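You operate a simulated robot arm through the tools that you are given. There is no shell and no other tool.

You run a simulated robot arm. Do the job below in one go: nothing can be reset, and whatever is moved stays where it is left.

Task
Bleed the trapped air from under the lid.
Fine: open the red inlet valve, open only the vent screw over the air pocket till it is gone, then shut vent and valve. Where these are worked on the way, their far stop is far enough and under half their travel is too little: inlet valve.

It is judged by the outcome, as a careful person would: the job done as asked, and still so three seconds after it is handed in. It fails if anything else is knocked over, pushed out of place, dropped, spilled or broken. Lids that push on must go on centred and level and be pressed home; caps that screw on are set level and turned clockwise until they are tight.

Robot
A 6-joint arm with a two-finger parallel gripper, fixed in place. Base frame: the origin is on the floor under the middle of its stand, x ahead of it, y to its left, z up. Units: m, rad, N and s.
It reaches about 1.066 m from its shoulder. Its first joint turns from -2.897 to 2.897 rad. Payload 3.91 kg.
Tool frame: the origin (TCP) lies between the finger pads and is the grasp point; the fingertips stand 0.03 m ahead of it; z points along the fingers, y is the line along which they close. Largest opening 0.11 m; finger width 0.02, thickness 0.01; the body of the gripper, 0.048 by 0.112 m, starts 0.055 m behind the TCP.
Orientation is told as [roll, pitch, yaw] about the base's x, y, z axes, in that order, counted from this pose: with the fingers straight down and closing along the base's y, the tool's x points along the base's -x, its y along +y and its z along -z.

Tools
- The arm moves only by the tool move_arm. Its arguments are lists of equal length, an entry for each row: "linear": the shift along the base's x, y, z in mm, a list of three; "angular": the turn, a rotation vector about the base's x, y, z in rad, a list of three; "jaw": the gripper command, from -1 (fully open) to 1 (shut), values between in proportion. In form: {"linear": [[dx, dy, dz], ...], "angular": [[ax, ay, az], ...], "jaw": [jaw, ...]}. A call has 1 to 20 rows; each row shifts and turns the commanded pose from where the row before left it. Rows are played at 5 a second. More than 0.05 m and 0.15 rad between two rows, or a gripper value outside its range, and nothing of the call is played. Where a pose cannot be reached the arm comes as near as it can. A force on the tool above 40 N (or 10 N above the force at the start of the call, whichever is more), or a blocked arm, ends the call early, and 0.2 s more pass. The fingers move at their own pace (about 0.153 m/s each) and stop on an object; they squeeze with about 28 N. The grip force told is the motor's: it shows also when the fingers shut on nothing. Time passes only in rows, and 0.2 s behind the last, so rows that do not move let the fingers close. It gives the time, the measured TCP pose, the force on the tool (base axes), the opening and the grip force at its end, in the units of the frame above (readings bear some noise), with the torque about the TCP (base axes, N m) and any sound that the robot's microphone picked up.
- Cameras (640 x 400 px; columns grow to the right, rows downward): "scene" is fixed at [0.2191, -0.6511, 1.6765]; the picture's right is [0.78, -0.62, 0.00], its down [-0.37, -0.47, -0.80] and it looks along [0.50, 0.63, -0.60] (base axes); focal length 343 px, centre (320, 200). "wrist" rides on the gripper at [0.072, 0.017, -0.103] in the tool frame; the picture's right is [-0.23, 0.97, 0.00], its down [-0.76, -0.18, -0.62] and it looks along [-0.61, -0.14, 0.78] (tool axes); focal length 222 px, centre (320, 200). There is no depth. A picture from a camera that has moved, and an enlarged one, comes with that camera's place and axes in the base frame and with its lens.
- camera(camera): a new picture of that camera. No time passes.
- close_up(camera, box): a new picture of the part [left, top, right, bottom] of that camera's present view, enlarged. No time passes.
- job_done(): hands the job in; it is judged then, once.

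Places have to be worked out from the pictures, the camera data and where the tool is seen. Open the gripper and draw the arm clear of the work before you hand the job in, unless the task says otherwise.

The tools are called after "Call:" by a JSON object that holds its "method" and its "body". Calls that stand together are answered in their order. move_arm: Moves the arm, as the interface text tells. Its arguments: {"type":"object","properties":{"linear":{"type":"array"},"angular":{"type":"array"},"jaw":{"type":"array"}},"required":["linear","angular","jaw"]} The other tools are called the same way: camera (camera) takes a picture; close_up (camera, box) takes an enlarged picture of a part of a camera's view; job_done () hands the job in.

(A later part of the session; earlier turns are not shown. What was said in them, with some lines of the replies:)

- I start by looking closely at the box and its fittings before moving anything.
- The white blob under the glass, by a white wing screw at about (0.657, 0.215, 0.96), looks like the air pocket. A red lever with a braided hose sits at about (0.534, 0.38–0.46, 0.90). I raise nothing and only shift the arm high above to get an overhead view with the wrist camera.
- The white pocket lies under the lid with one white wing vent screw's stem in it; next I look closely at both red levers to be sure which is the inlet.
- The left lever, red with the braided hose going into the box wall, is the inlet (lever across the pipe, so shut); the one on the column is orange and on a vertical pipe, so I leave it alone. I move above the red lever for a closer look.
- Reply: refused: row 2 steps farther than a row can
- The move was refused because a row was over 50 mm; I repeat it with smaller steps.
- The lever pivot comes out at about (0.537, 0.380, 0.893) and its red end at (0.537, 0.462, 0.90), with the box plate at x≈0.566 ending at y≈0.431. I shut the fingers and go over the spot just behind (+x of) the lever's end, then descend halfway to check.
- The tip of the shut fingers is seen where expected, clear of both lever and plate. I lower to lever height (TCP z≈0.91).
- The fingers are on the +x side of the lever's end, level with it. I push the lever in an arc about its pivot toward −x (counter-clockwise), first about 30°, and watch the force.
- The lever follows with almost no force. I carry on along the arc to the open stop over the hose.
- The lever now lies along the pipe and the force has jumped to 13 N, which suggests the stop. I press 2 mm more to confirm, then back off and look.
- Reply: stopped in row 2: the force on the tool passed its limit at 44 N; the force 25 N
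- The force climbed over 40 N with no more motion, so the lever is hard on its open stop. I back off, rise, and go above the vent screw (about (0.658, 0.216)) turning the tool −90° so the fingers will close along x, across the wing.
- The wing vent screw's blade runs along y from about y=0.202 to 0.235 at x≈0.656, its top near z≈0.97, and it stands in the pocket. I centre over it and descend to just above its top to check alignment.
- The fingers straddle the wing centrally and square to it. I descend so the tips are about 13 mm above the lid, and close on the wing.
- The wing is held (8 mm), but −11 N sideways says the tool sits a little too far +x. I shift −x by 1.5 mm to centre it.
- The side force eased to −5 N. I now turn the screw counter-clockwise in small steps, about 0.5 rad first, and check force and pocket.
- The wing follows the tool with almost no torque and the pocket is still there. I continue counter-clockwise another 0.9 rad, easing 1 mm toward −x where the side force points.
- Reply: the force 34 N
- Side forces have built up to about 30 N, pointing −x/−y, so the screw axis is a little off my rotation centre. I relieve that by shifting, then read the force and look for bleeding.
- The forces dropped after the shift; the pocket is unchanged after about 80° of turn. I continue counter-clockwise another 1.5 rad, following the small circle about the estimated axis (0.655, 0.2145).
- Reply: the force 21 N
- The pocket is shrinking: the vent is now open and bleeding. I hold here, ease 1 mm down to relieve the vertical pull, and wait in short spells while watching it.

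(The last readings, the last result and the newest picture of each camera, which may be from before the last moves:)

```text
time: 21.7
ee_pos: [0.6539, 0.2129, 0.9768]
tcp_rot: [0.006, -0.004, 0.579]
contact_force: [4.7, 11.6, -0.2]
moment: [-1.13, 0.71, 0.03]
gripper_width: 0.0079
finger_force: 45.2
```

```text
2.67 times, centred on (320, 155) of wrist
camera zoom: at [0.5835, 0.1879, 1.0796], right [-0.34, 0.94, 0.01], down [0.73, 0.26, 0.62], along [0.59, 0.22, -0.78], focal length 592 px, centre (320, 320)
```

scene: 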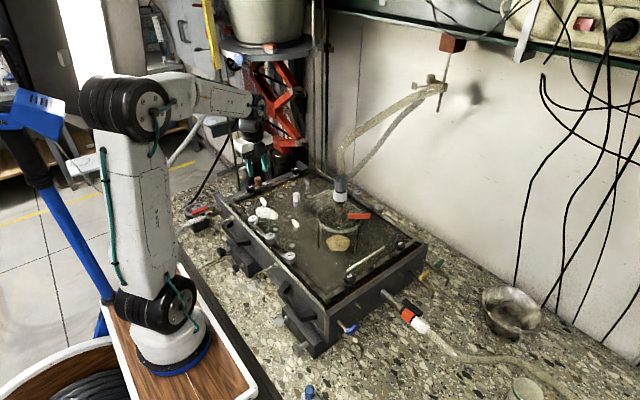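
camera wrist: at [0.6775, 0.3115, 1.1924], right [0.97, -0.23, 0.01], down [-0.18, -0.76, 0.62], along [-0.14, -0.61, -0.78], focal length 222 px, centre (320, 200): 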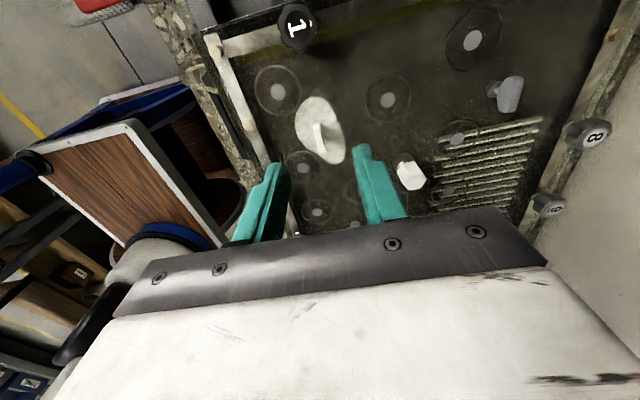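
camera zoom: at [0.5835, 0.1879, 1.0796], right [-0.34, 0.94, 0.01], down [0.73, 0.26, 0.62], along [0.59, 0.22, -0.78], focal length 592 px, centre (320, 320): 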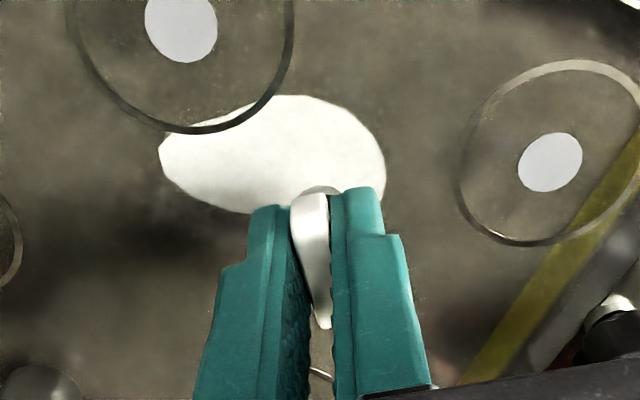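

The pocket has shrunk to roughly half its area in under a second or so. I hold another second and look again.

Call:
{"method": "move_arm", "body": {"linear": [[0, 0, 0], [0, 0, 0], [0, 0, 0], [0, 0, 0]], "angular": [[0, 0, 0], [0, 0, 0], [0, 0, 0], [0, 0, 0]], "jaw": [1, 1, 1, 1]}}

Call:
{"method": "close_up", "body": {"camera": "scene", "box": [220, 160, 316, 220]}}

Call:
{"method": "close_up", "body": {"camera": "wrist", "box": [200, 80, 440, 230]}}

```text
time: 22.7
ee_pos: [0.6535, 0.2142, 0.9759]
tcp_rot: [0.005, -0.003, 0.578]
contact_force: [8.5, 16.5, 9.8]
moment: [-0.38, -0.35, 0.03]
gripper_width: 0.0077
finger_force: 44.9
```

```text
6.67 times, centred on (268, 190) of scene
camera zoom: at [0.2191, -0.6511, 1.6765], right [0.78, -0.62, 0.0], down [-0.37, -0.47, -0.8], along [0.5, 0.63, -0.6], focal length 2288 px, centre (667, 267)
```

zoom: 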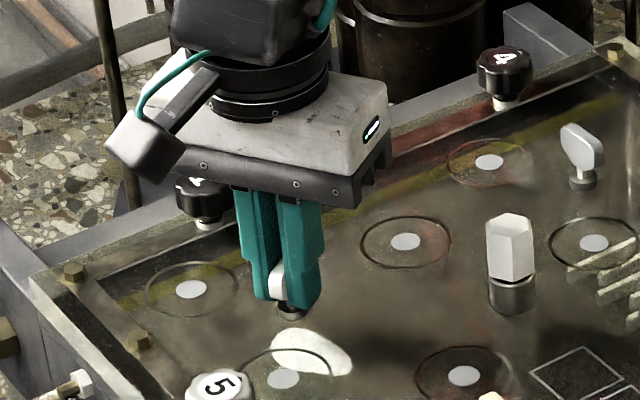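

```text
2.67 times, centred on (320, 155) of wrist
camera zoom: at [0.5834, 0.1879, 1.0796], right [-0.34, 0.94, 0.01], down [0.73, 0.26, 0.63], along [0.59, 0.22, -0.78], focal length 592 px, centre (320, 320)
```

zoom: 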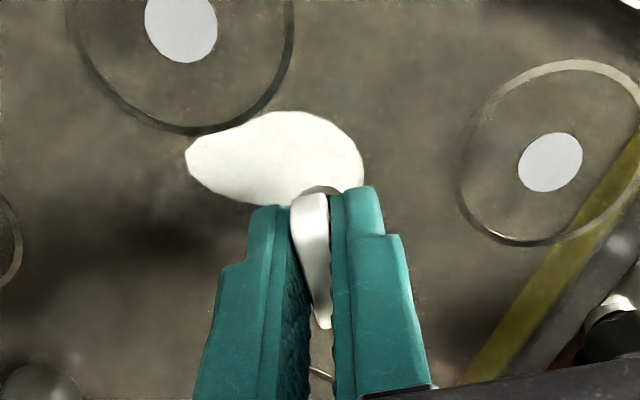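

Still shrinking steadily. I hold about 1.4 s more.

Call:
{"method": "move_arm", "body": {"linear": [[0, 0, 0], [0, 0, 0], [0, 0, 0], [0, 0, 0], [0, 0, 0], [0, 0, 0]], "angular": [[0, 0, 0], [0, 0, 0], [0, 0, 0], [0, 0, 0], [0, 0, 0], [0, 0, 0]], "jaw": [1, 1, 1, 1, 1, 1]}}

Call:
{"method": "close_up", "body": {"camera": "scene", "box": [220, 160, 316, 220]}}

Call:
{"method": "close_up", "body": {"camera": "wrist", "box": [200, 80, 440, 230]}}

```text
time: 24.1
ee_pos: [0.653, 0.2141, 0.9771]
tcp_rot: [0.006, -0.004, 0.58]
contact_force: [13.5, 19.0, 18.8]
moment: [0.21, -1.24, 0.02]
gripper_width: 0.0079
finger_force: 45.1
```

```text
6.67 times, centred on (268, 190) of scene
camera zoom: at [0.2191, -0.6511, 1.6765], right [0.78, -0.62, 0.0], down [-0.37, -0.47, -0.8], along [0.5, 0.63, -0.6], focal length 2288 px, centre (667, 267)
```

zoom: 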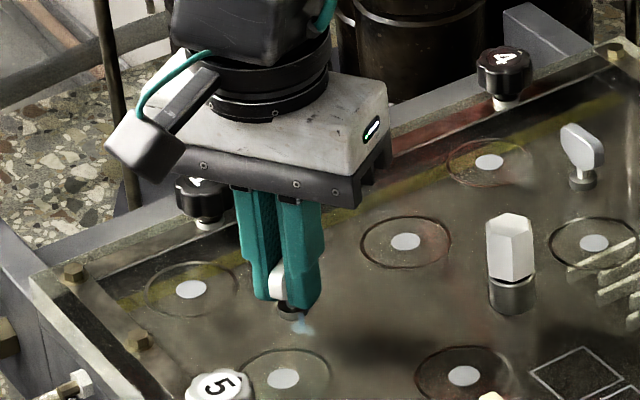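

```text
2.67 times, centred on (320, 155) of wrist
camera zoom: at [0.5834, 0.1879, 1.0796], right [-0.34, 0.94, 0.01], down [0.73, 0.26, 0.62], along [0.59, 0.22, -0.78], focal length 592 px, centre (320, 320)
```

zoom: 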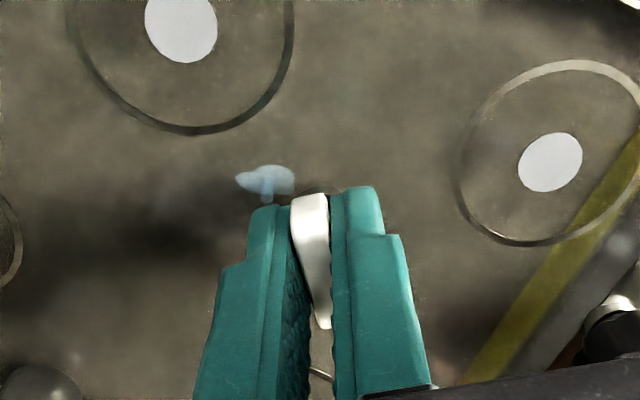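

The white pocket is gone and a little blue liquid is just starting to weep, so I shut the vent at once: clockwise all the way back to its starting angle in one call.

Call:
{"method": "move_arm", "body": {"linear": [[0.4, 1, 0.5], [-0.2, 0.4, 0.5], [-0.2, 0.1, 0], [-0.2, 0.1, 0], [-0.2, 0, 0], [0.3, 0.2, 0], [0.3, 0.2, 0], [0.3, 0.2, 0], [0.3, 0.2, 0], [0.3, 0.2, 0], [0.3, 0.2, 0], [0.3, 0.2, 0], [0.3, 0.2, 0], [0.3, 0.2, 0], [0, 0, 0]], "angular": [[0, 0, -0.148], [0, 0, -0.148], [0, 0, -0.148], [0, 0, -0.148], [0, 0, -0.148], [0, 0, -0.148], [0, 0, -0.148], [0, 0, -0.148], [0, 0, -0.148], [0, 0, -0.148], [0, 0, -0.148], [0, 0, -0.148], [0, 0, -0.148], [0, 0, -0.148], [0, 0, -0.09]], "jaw": [1, 1, 1, 1, 1, 1, 1, 1, 1, 1, 1, 1, 1, 1, 1]}}

Call:
{"method": "close_up", "body": {"camera": "scene", "box": [220, 160, 316, 220]}}

Call:
{"method": "close_up", "body": {"camera": "wrist", "box": [200, 80, 440, 230]}}

```text
time: 27.3
ee_pos: [0.6557, 0.2176, 0.9764]
tcp_rot: [0.006, 0.0, -1.584]
contact_force: [3.4, 33.8, -4.3]
moment: [0.88, 0.53, 0.94]
gripper_width: 0.0078
finger_force: 45.1
```

```text
6.67 times, centred on (268, 190) of scene
camera zoom: at [0.2191, -0.6511, 1.6765], right [0.78, -0.62, 0.0], down [-0.37, -0.47, -0.8], along [0.5, 0.63, -0.6], focal length 2288 px, centre (667, 267)
```

zoom: 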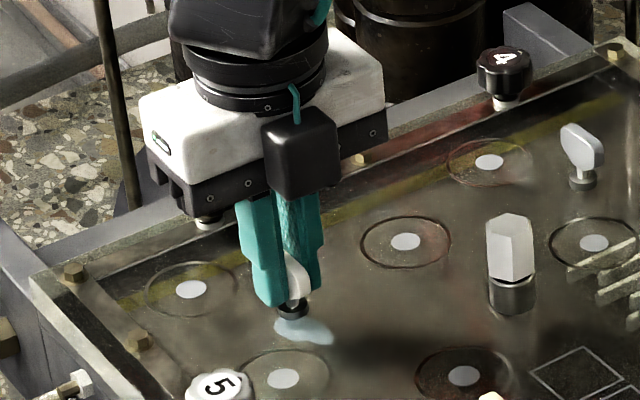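

```text
2.67 times, centred on (320, 155) of wrist
camera zoom: at [0.6728, 0.2906, 1.0796], right [0.97, -0.24, 0.01], down [-0.19, -0.76, 0.62], along [-0.15, -0.61, -0.78], focal length 592 px, centre (320, 320)
```

zoom: 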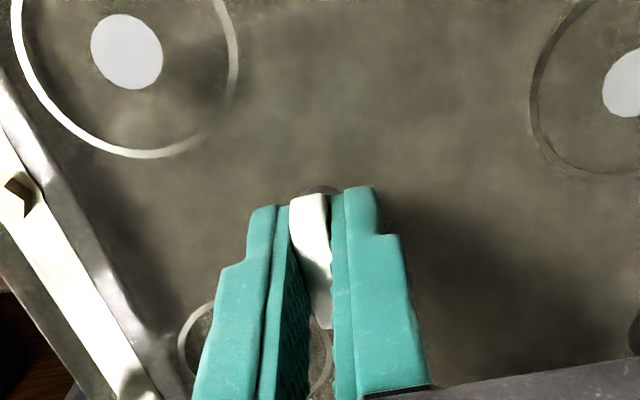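

Torque has risen to about 0.9 N·m at the original angle, so the vent is back on its seat. I nudge it slightly tighter and check whether the small wet patch still grows.

Call:
{"method": "move_arm", "body": {"linear": [[0, 1.5, 0], [0, 1, 0], [0, 0, 0]], "angular": [[0, 0, -0.03], [0, 0, -0.03], [0, 0, 0]], "jaw": [1, 1, 1]}}

Call:
{"method": "close_up", "body": {"camera": "scene", "box": [220, 160, 316, 220]}}

```text
time: 28.1
ee_pos: [0.654, 0.2173, 0.9756]
tcp_rot: [0.006, -0.003, -1.643]
contact_force: [9.4, -6.0, 4.5]
moment: [-0.76, 0.36, 0.92]
gripper_width: 0.0089
finger_force: 45.1
```

```text
6.67 times, centred on (268, 190) of scene
camera zoom: at [0.2191, -0.6511, 1.6765], right [0.78, -0.62, 0.0], down [-0.37, -0.47, -0.8], along [0.5, 0.63, -0.6], focal length 2288 px, centre (667, 267)
```

zoom: 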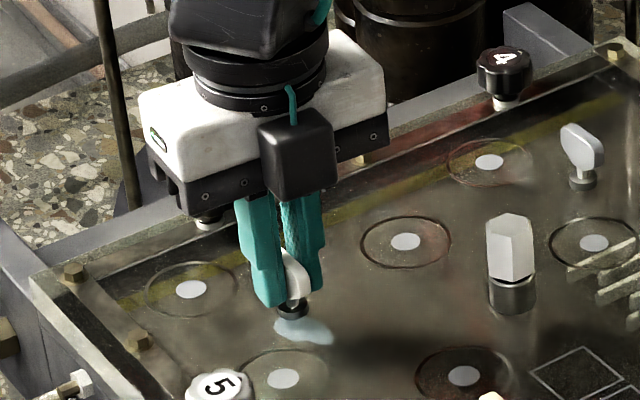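

The tool turned slightly about the fixed wing (torque still 0.9 N·m), so the vent is tight, and the wet patch has not grown. I open the fingers, rise straight up and look at the lid.

Call:
{"method": "move_arm", "body": {"linear": [[0, 0, 0], [0, 0, 0], [0, 0, 10], [0, 0, 30], [0, 0, 40], [0, 0, 40]], "angular": [[0, 0, 0.03], [0, 0, 0.0], [0, 0, 0], [0, 0, 0], [0, 0, 0], [0, 0, 0]], "jaw": [0.6, 0.2, 0.2, 0.2, 0.2, 0.2]}}

Call:
{"method": "close_up", "body": {"camera": "wrist", "box": [240, 70, 400, 170]}}

Call:
{"method": "close_up", "body": {"camera": "scene", "box": [220, 160, 316, 220]}}

```text
time: 29.5
ee_pos: [0.6542, 0.2189, 1.0952]
tcp_rot: [0.005, -0.002, -1.615]
contact_force: [0.4, -0.6, 0.5]
moment: [-0.01, 0.04, -0.04]
gripper_width: 0.044
finger_force: 0.0
```

```text
4.00 times, centred on (320, 120) of wrist
camera zoom: at [0.6744, 0.2911, 1.1997], right [0.96, -0.27, 0.01], down [-0.21, -0.75, 0.62], along [-0.16, -0.6, -0.78], focal length 888 px, centre (320, 520)
```

zoom: 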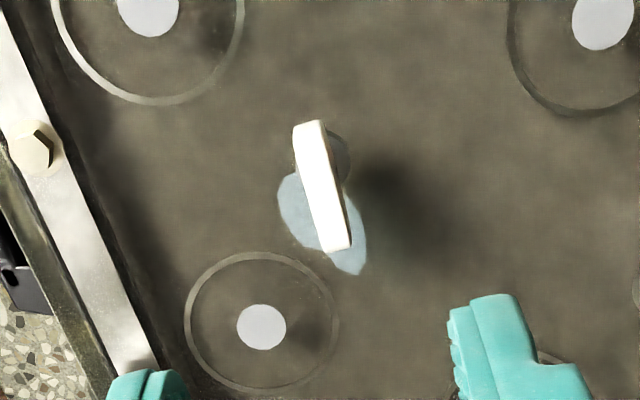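

```text
6.67 times, centred on (268, 190) of scene
camera zoom: at [0.2191, -0.6511, 1.6765], right [0.78, -0.62, 0.0], down [-0.37, -0.47, -0.8], along [0.5, 0.63, -0.6], focal length 2288 px, centre (667, 267)
```

zoom: 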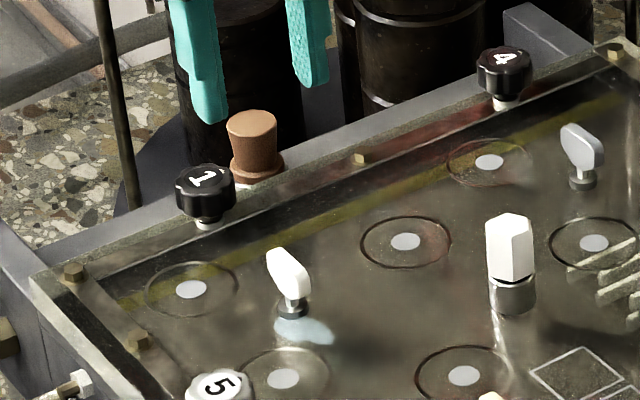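

The pocket is gone, the vent wing is back at its original angle and the small wet patch is stable. Now to shut the inlet: I go over to the −y side of the lever (now pointing −x), turning the tool back and closing the fingers.

Call:
{"method": "move_arm", "body": {"linear": [[-17, 11, 0], [-17, 11, 0], [-17, 11, 0], [-17, 11, 0], [-17, 11, 0], [-17, 11, 0], [-17, 11, -5], [-17, 11, -10], [-17, 11, -10], [-17, 11, -10], [-17, 14, -10]], "angular": [[0, 0, 0.1468], [0, 0, 0.1468], [0, 0, 0.1468], [0, 0, 0.1468], [0, 0, 0.1468], [0, 0, 0.1468], [0, 0, 0.1468], [0, 0, 0.1468], [0, 0, 0.1468], [0, 0, 0.1468], [0, 0, 0.1468]], "jaw": [0.4, 0.6, 0.8, 1, 1, 1, 1, 1, 1, 1, 1]}}

Call:
{"method": "camera", "body": {"camera": "wrist"}}

Call:
{"method": "close_up", "body": {"camera": "scene", "box": [165, 165, 261, 225]}}

```text
time: 31.9
ee_pos: [0.4671, 0.3435, 1.0523]
tcp_rot: [0.004, -0.001, 0.0]
contact_force: [0.6, -1.0, -0.9]
moment: [0.03, -0.02, 0.04]
gripper_width: 0.0
finger_force: 28.2
```

```text
taken
camera wrist: at [0.3956, 0.3596, 1.1552], right [0.22, 0.97, 0.01], down [0.76, -0.18, 0.62], along [0.61, -0.14, -0.78], focal length 222 px, centre (320, 200)
```

wrist: 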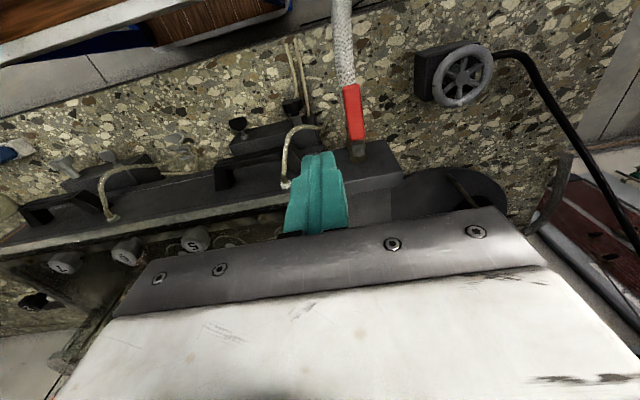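

```text
6.67 times, centred on (213, 195) of scene
camera zoom: at [0.2191, -0.6511, 1.6765], right [0.78, -0.62, 0.0], down [-0.37, -0.47, -0.8], along [0.5, 0.63, -0.6], focal length 2288 px, centre (1033, 233)
```

zoom: 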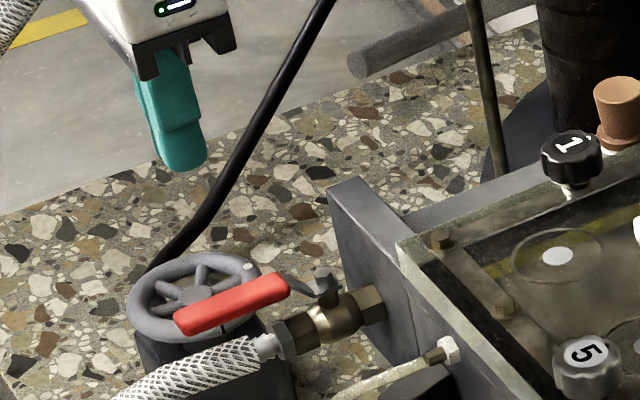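

The lever lies over the hose with its tip at about (0.453, 0.378). My fingers are about 20 mm to its −y side; I descend to lever height.

Call:
{"method": "move_arm", "body": {"linear": [[0, 0, -40], [0, 0, -40], [0, 0, -30], [0, 0, -24], [0, 0, 0]], "angular": [[0, 0, 0], [0, 0, 0], [0, 0, 0], [0, 0, 0], [0, 0, 0]], "jaw": [1, 1, 1, 1, 1]}}

Call:
{"method": "camera", "body": {"camera": "wrist"}}

Call:
{"method": "close_up", "body": {"camera": "scene", "box": [165, 165, 261, 225]}}

```text
time: 33.1
ee_pos: [0.4682, 0.3432, 0.9173]
tcp_rot: [0.005, -0.003, -0.001]
contact_force: [0.0, 0.3, 0.0]
moment: [0.02, 0.0, -0.02]
gripper_width: 0.0
finger_force: 28.0
```

```text
taken
camera wrist: at [0.396, 0.3597, 1.0209], right [0.23, 0.97, 0.01], down [0.76, -0.18, 0.62], along [0.61, -0.14, -0.78], focal length 222 px, centre (320, 200)
```

wrist: 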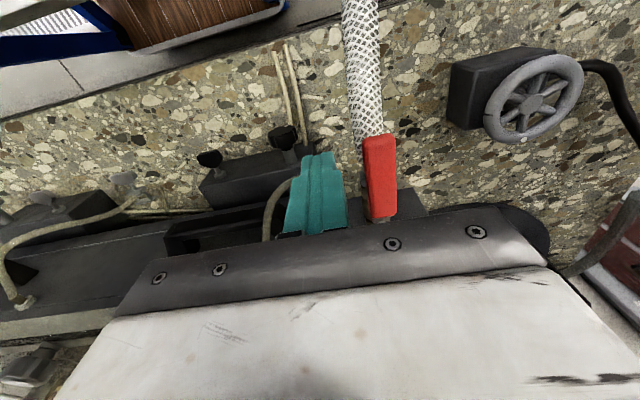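

```text
6.67 times, centred on (213, 195) of scene
camera zoom: at [0.2191, -0.6511, 1.6765], right [0.78, -0.62, 0.0], down [-0.37, -0.47, -0.8], along [0.5, 0.63, -0.6], focal length 2288 px, centre (1033, 233)
```

zoom: 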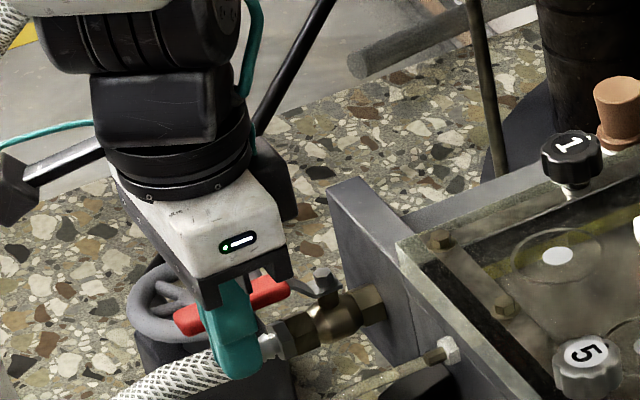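

The fingers are level with the lever on its −y side. I push it back along the arc toward +y, first about half way.

Call:
{"method": "move_arm", "body": {"linear": [[0, 9.5, 0], [0, 9.5, 0], [-1, 9, 0], [-0.7, 9.1, 0], [0.7, 9.2, 0], [1.8, 9, 0], [3, 8.7, 0], [4.1, 8.3, 0]], "angular": [[0, 0, 0], [0, 0, 0], [0, 0, 0], [0, 0, 0], [0, 0, 0], [0, 0, 0], [0, 0, 0], [0, 0, 0]], "jaw": [1, 1, 1, 1, 1, 1, 1, 1]}}

Call:
{"method": "close_up", "body": {"camera": "scene", "box": [165, 165, 261, 225]}}

Call:
{"method": "camera", "body": {"camera": "wrist"}}

```text
time: 34.9
ee_pos: [0.4757, 0.4146, 0.9169]
tcp_rot: [0.006, -0.001, 0.001]
contact_force: [-0.3, -1.0, 0.1]
moment: [-0.04, 0.0, -0.01]
gripper_width: 0.0
finger_force: 28.0
```

```text
6.67 times, centred on (213, 195) of scene
camera zoom: at [0.2191, -0.6511, 1.6765], right [0.78, -0.62, 0.0], down [-0.37, -0.47, -0.8], along [0.5, 0.63, -0.6], focal length 2288 px, centre (1033, 233)
```

zoom: 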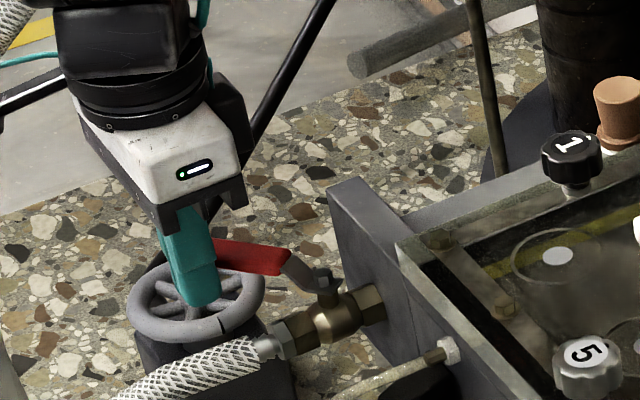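

```text
taken
camera wrist: at [0.4034, 0.432, 1.0208], right [0.23, 0.97, 0.01], down [0.76, -0.18, 0.62], along [0.61, -0.14, -0.78], focal length 222 px, centre (320, 200)
```

wrist: 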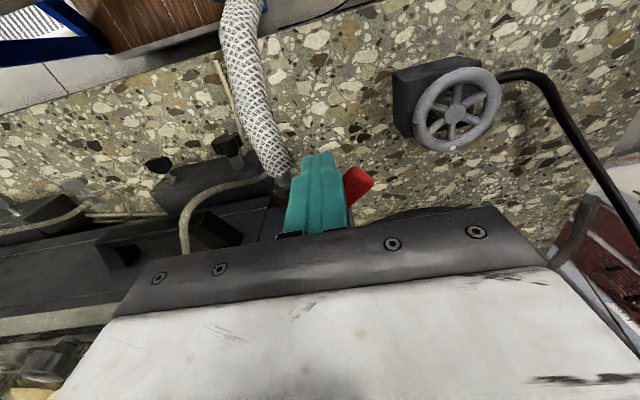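

The lever follows easily and is past half way. I continue along the arc to the shut stop.

Call:
{"method": "move_arm", "body": {"linear": [[5.1, 7.5, 0], [6.1, 7, 0], [7, 6, 0], [7.6, 5.1, 0], [8.3, 4.1, 0], [8.7, 2.9, 0], [0, 0, 0]], "angular": [[0, 0, 0], [0, 0, 0], [0, 0, 0], [0, 0, 0], [0, 0, 0], [0, 0, 0], [0, 0, 0]], "jaw": [1, 1, 1, 1, 1, 1, 1]}}

Call:
{"method": "close_up", "body": {"camera": "scene", "box": [165, 165, 261, 225]}}

Call:
{"method": "camera", "body": {"camera": "wrist"}}

```text
time: 36.5
ee_pos: [0.5144, 0.4476, 0.9175]
tcp_rot: [-0.001, 0.006, 0.002]
contact_force: [-25.2, 8.1, 4.5]
moment: [0.09, 0.19, 0.01]
gripper_width: 0.0
finger_force: 27.6
stopped in row 7: the force on the tool passed its limit at 42 N (the readings are from after the stop); the commanded pose is now the measured one
```

```text
6.67 times, centred on (213, 195) of scene
camera zoom: at [0.2191, -0.6511, 1.6765], right [0.78, -0.62, 0.0], down [-0.37, -0.47, -0.8], along [0.5, 0.63, -0.6], focal length 2288 px, centre (1033, 233)
```

zoom: 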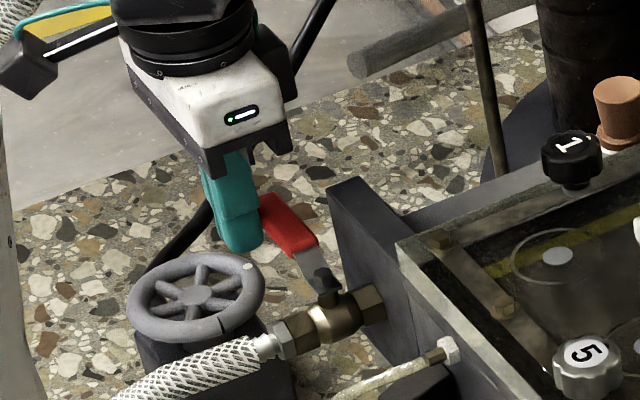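

```text
taken
camera wrist: at [0.4423, 0.4643, 1.0211], right [0.23, 0.97, 0.0], down [0.76, -0.18, 0.62], along [0.6, -0.14, -0.79], focal length 222 px, centre (320, 200)
```

wrist: 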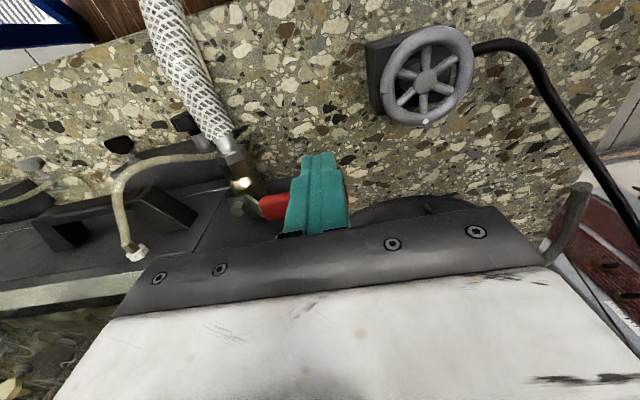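

The force hit its limit with the lever back across the pipe at its original angle: it is on the shut stop. I back off toward −x, rise, and check everything.

Call:
{"method": "move_arm", "body": {"linear": [[-8, 0, 0], [-10, 0, 0], [0, 0, 30], [0, 0, 40], [0, 0, 40], [0, 0, 40], [0, 0, 40], [-20, 0, 40]], "angular": [[0, 0, 0], [0, 0, 0], [0, 0, 0], [0, 0, 0], [0, 0, 0], [0, 0, 0], [0, 0, 0], [0, 0, 0]], "jaw": [1, 1, 1, 1, 1, 0.5, -0.5, -1]}}

Call:
{"method": "camera", "body": {"camera": "scene"}}

Call:
{"method": "close_up", "body": {"camera": "scene", "box": [180, 180, 244, 220]}}

Call:
{"method": "close_up", "body": {"camera": "scene", "box": [240, 175, 320, 225]}}

```text
time: 38.3
ee_pos: [0.4779, 0.4472, 1.1466]
tcp_rot: [0.001, 0.003, -0.001]
contact_force: [0.3, 0.7, -0.1]
moment: [0.01, 0.03, 0.01]
gripper_width: 0.1102
finger_force: 0.1
```

```text
taken
```

scene: 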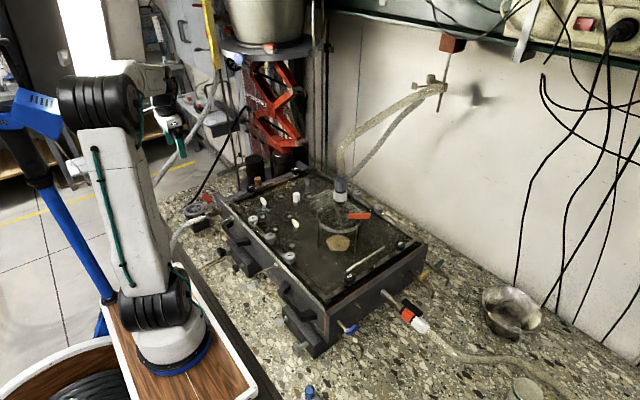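

```text
10.00 times, centred on (212, 200) of scene
camera zoom: at [0.2191, -0.6511, 1.6765], right [0.78, -0.62, 0.0], down [-0.37, -0.47, -0.8], along [0.5, 0.63, -0.6], focal length 3432 px, centre (1400, 200)
```

zoom: 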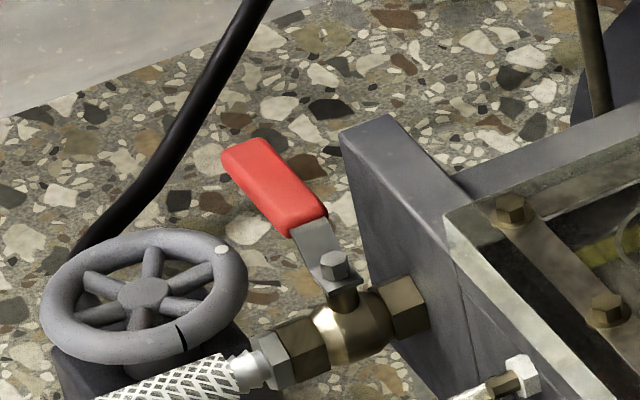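

```text
8.00 times, centred on (280, 200) of scene
camera zoom: at [0.2191, -0.6511, 1.6765], right [0.78, -0.62, 0.0], down [-0.37, -0.47, -0.8], along [0.5, 0.63, -0.6], focal length 2746 px, centre (640, 200)
```

zoom: 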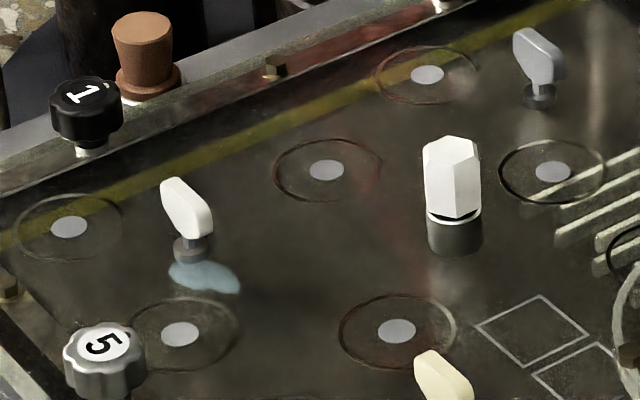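

Lever and vent wing are both back exactly as they were at the start, the pocket is gone and the small wet patch is not growing. I withdraw the open gripper to about its starting place.

Call:
{"method": "move_arm", "body": {"linear": [[-10, -20, 40], [-20, -25, 35], [-20, -25, 35], [0, -15, 35], [0, 0, 0]], "angular": [[0, 0, 0], [0, 0, 0], [0, 0, 0], [0, 0, 0], [0, 0, 0]], "jaw": [-1, -1, -1, -1, -1]}}

Call:
{"method": "close_up", "body": {"camera": "scene", "box": [180, 150, 340, 250]}}

```text
time: 39.5
ee_pos: [0.4256, 0.3595, 1.292]
tcp_rot: [0.0, 0.004, -0.001]
contact_force: [0.2, -0.1, 0.0]
moment: [0.01, 0.02, 0.0]
gripper_width: 0.1099
finger_force: 0.1
```

```text
4.00 times, centred on (260, 200) of scene
camera zoom: at [0.2191, -0.6511, 1.6765], right [0.78, -0.62, 0.0], down [-0.37, -0.47, -0.8], along [0.5, 0.63, -0.6], focal length 1373 px, centre (560, 200)
```

zoom: 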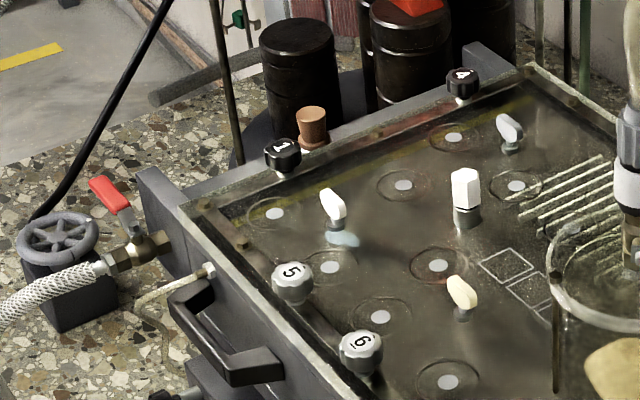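

The final view shows the air pocket gone, the vent and the red inlet lever shut, nothing else disturbed, and the arm clear with its gripper open. I hand the job in.

Call:
{"method": "job_done", "body": {}}

```text
The job is handed in.
```

The air pocket under the lid is gone, and both the vent screw and the red inlet valve are shut again. I've handed the job in; no result has come back.

- **Inlet valve:** I pushed the red lever all the way to its open stop. After bleeding I pushed it back to its shut stop, and it sits at its original angle.
- **Vent screw:** I opened only the white wing screw over the pocket, about a third of a turn. Once the pocket was gone I turned it back until it was tight, at its original angle.
- **Small leak:** A little blue liquid seeped out around the vent stem just as I was shutting it, leaving a small wet patch on the lid. The patch stayed about the same size after the vent was tight.

Nothing else appeared disturbed in the final pictures. The arm is clear of the work with the gripper open.
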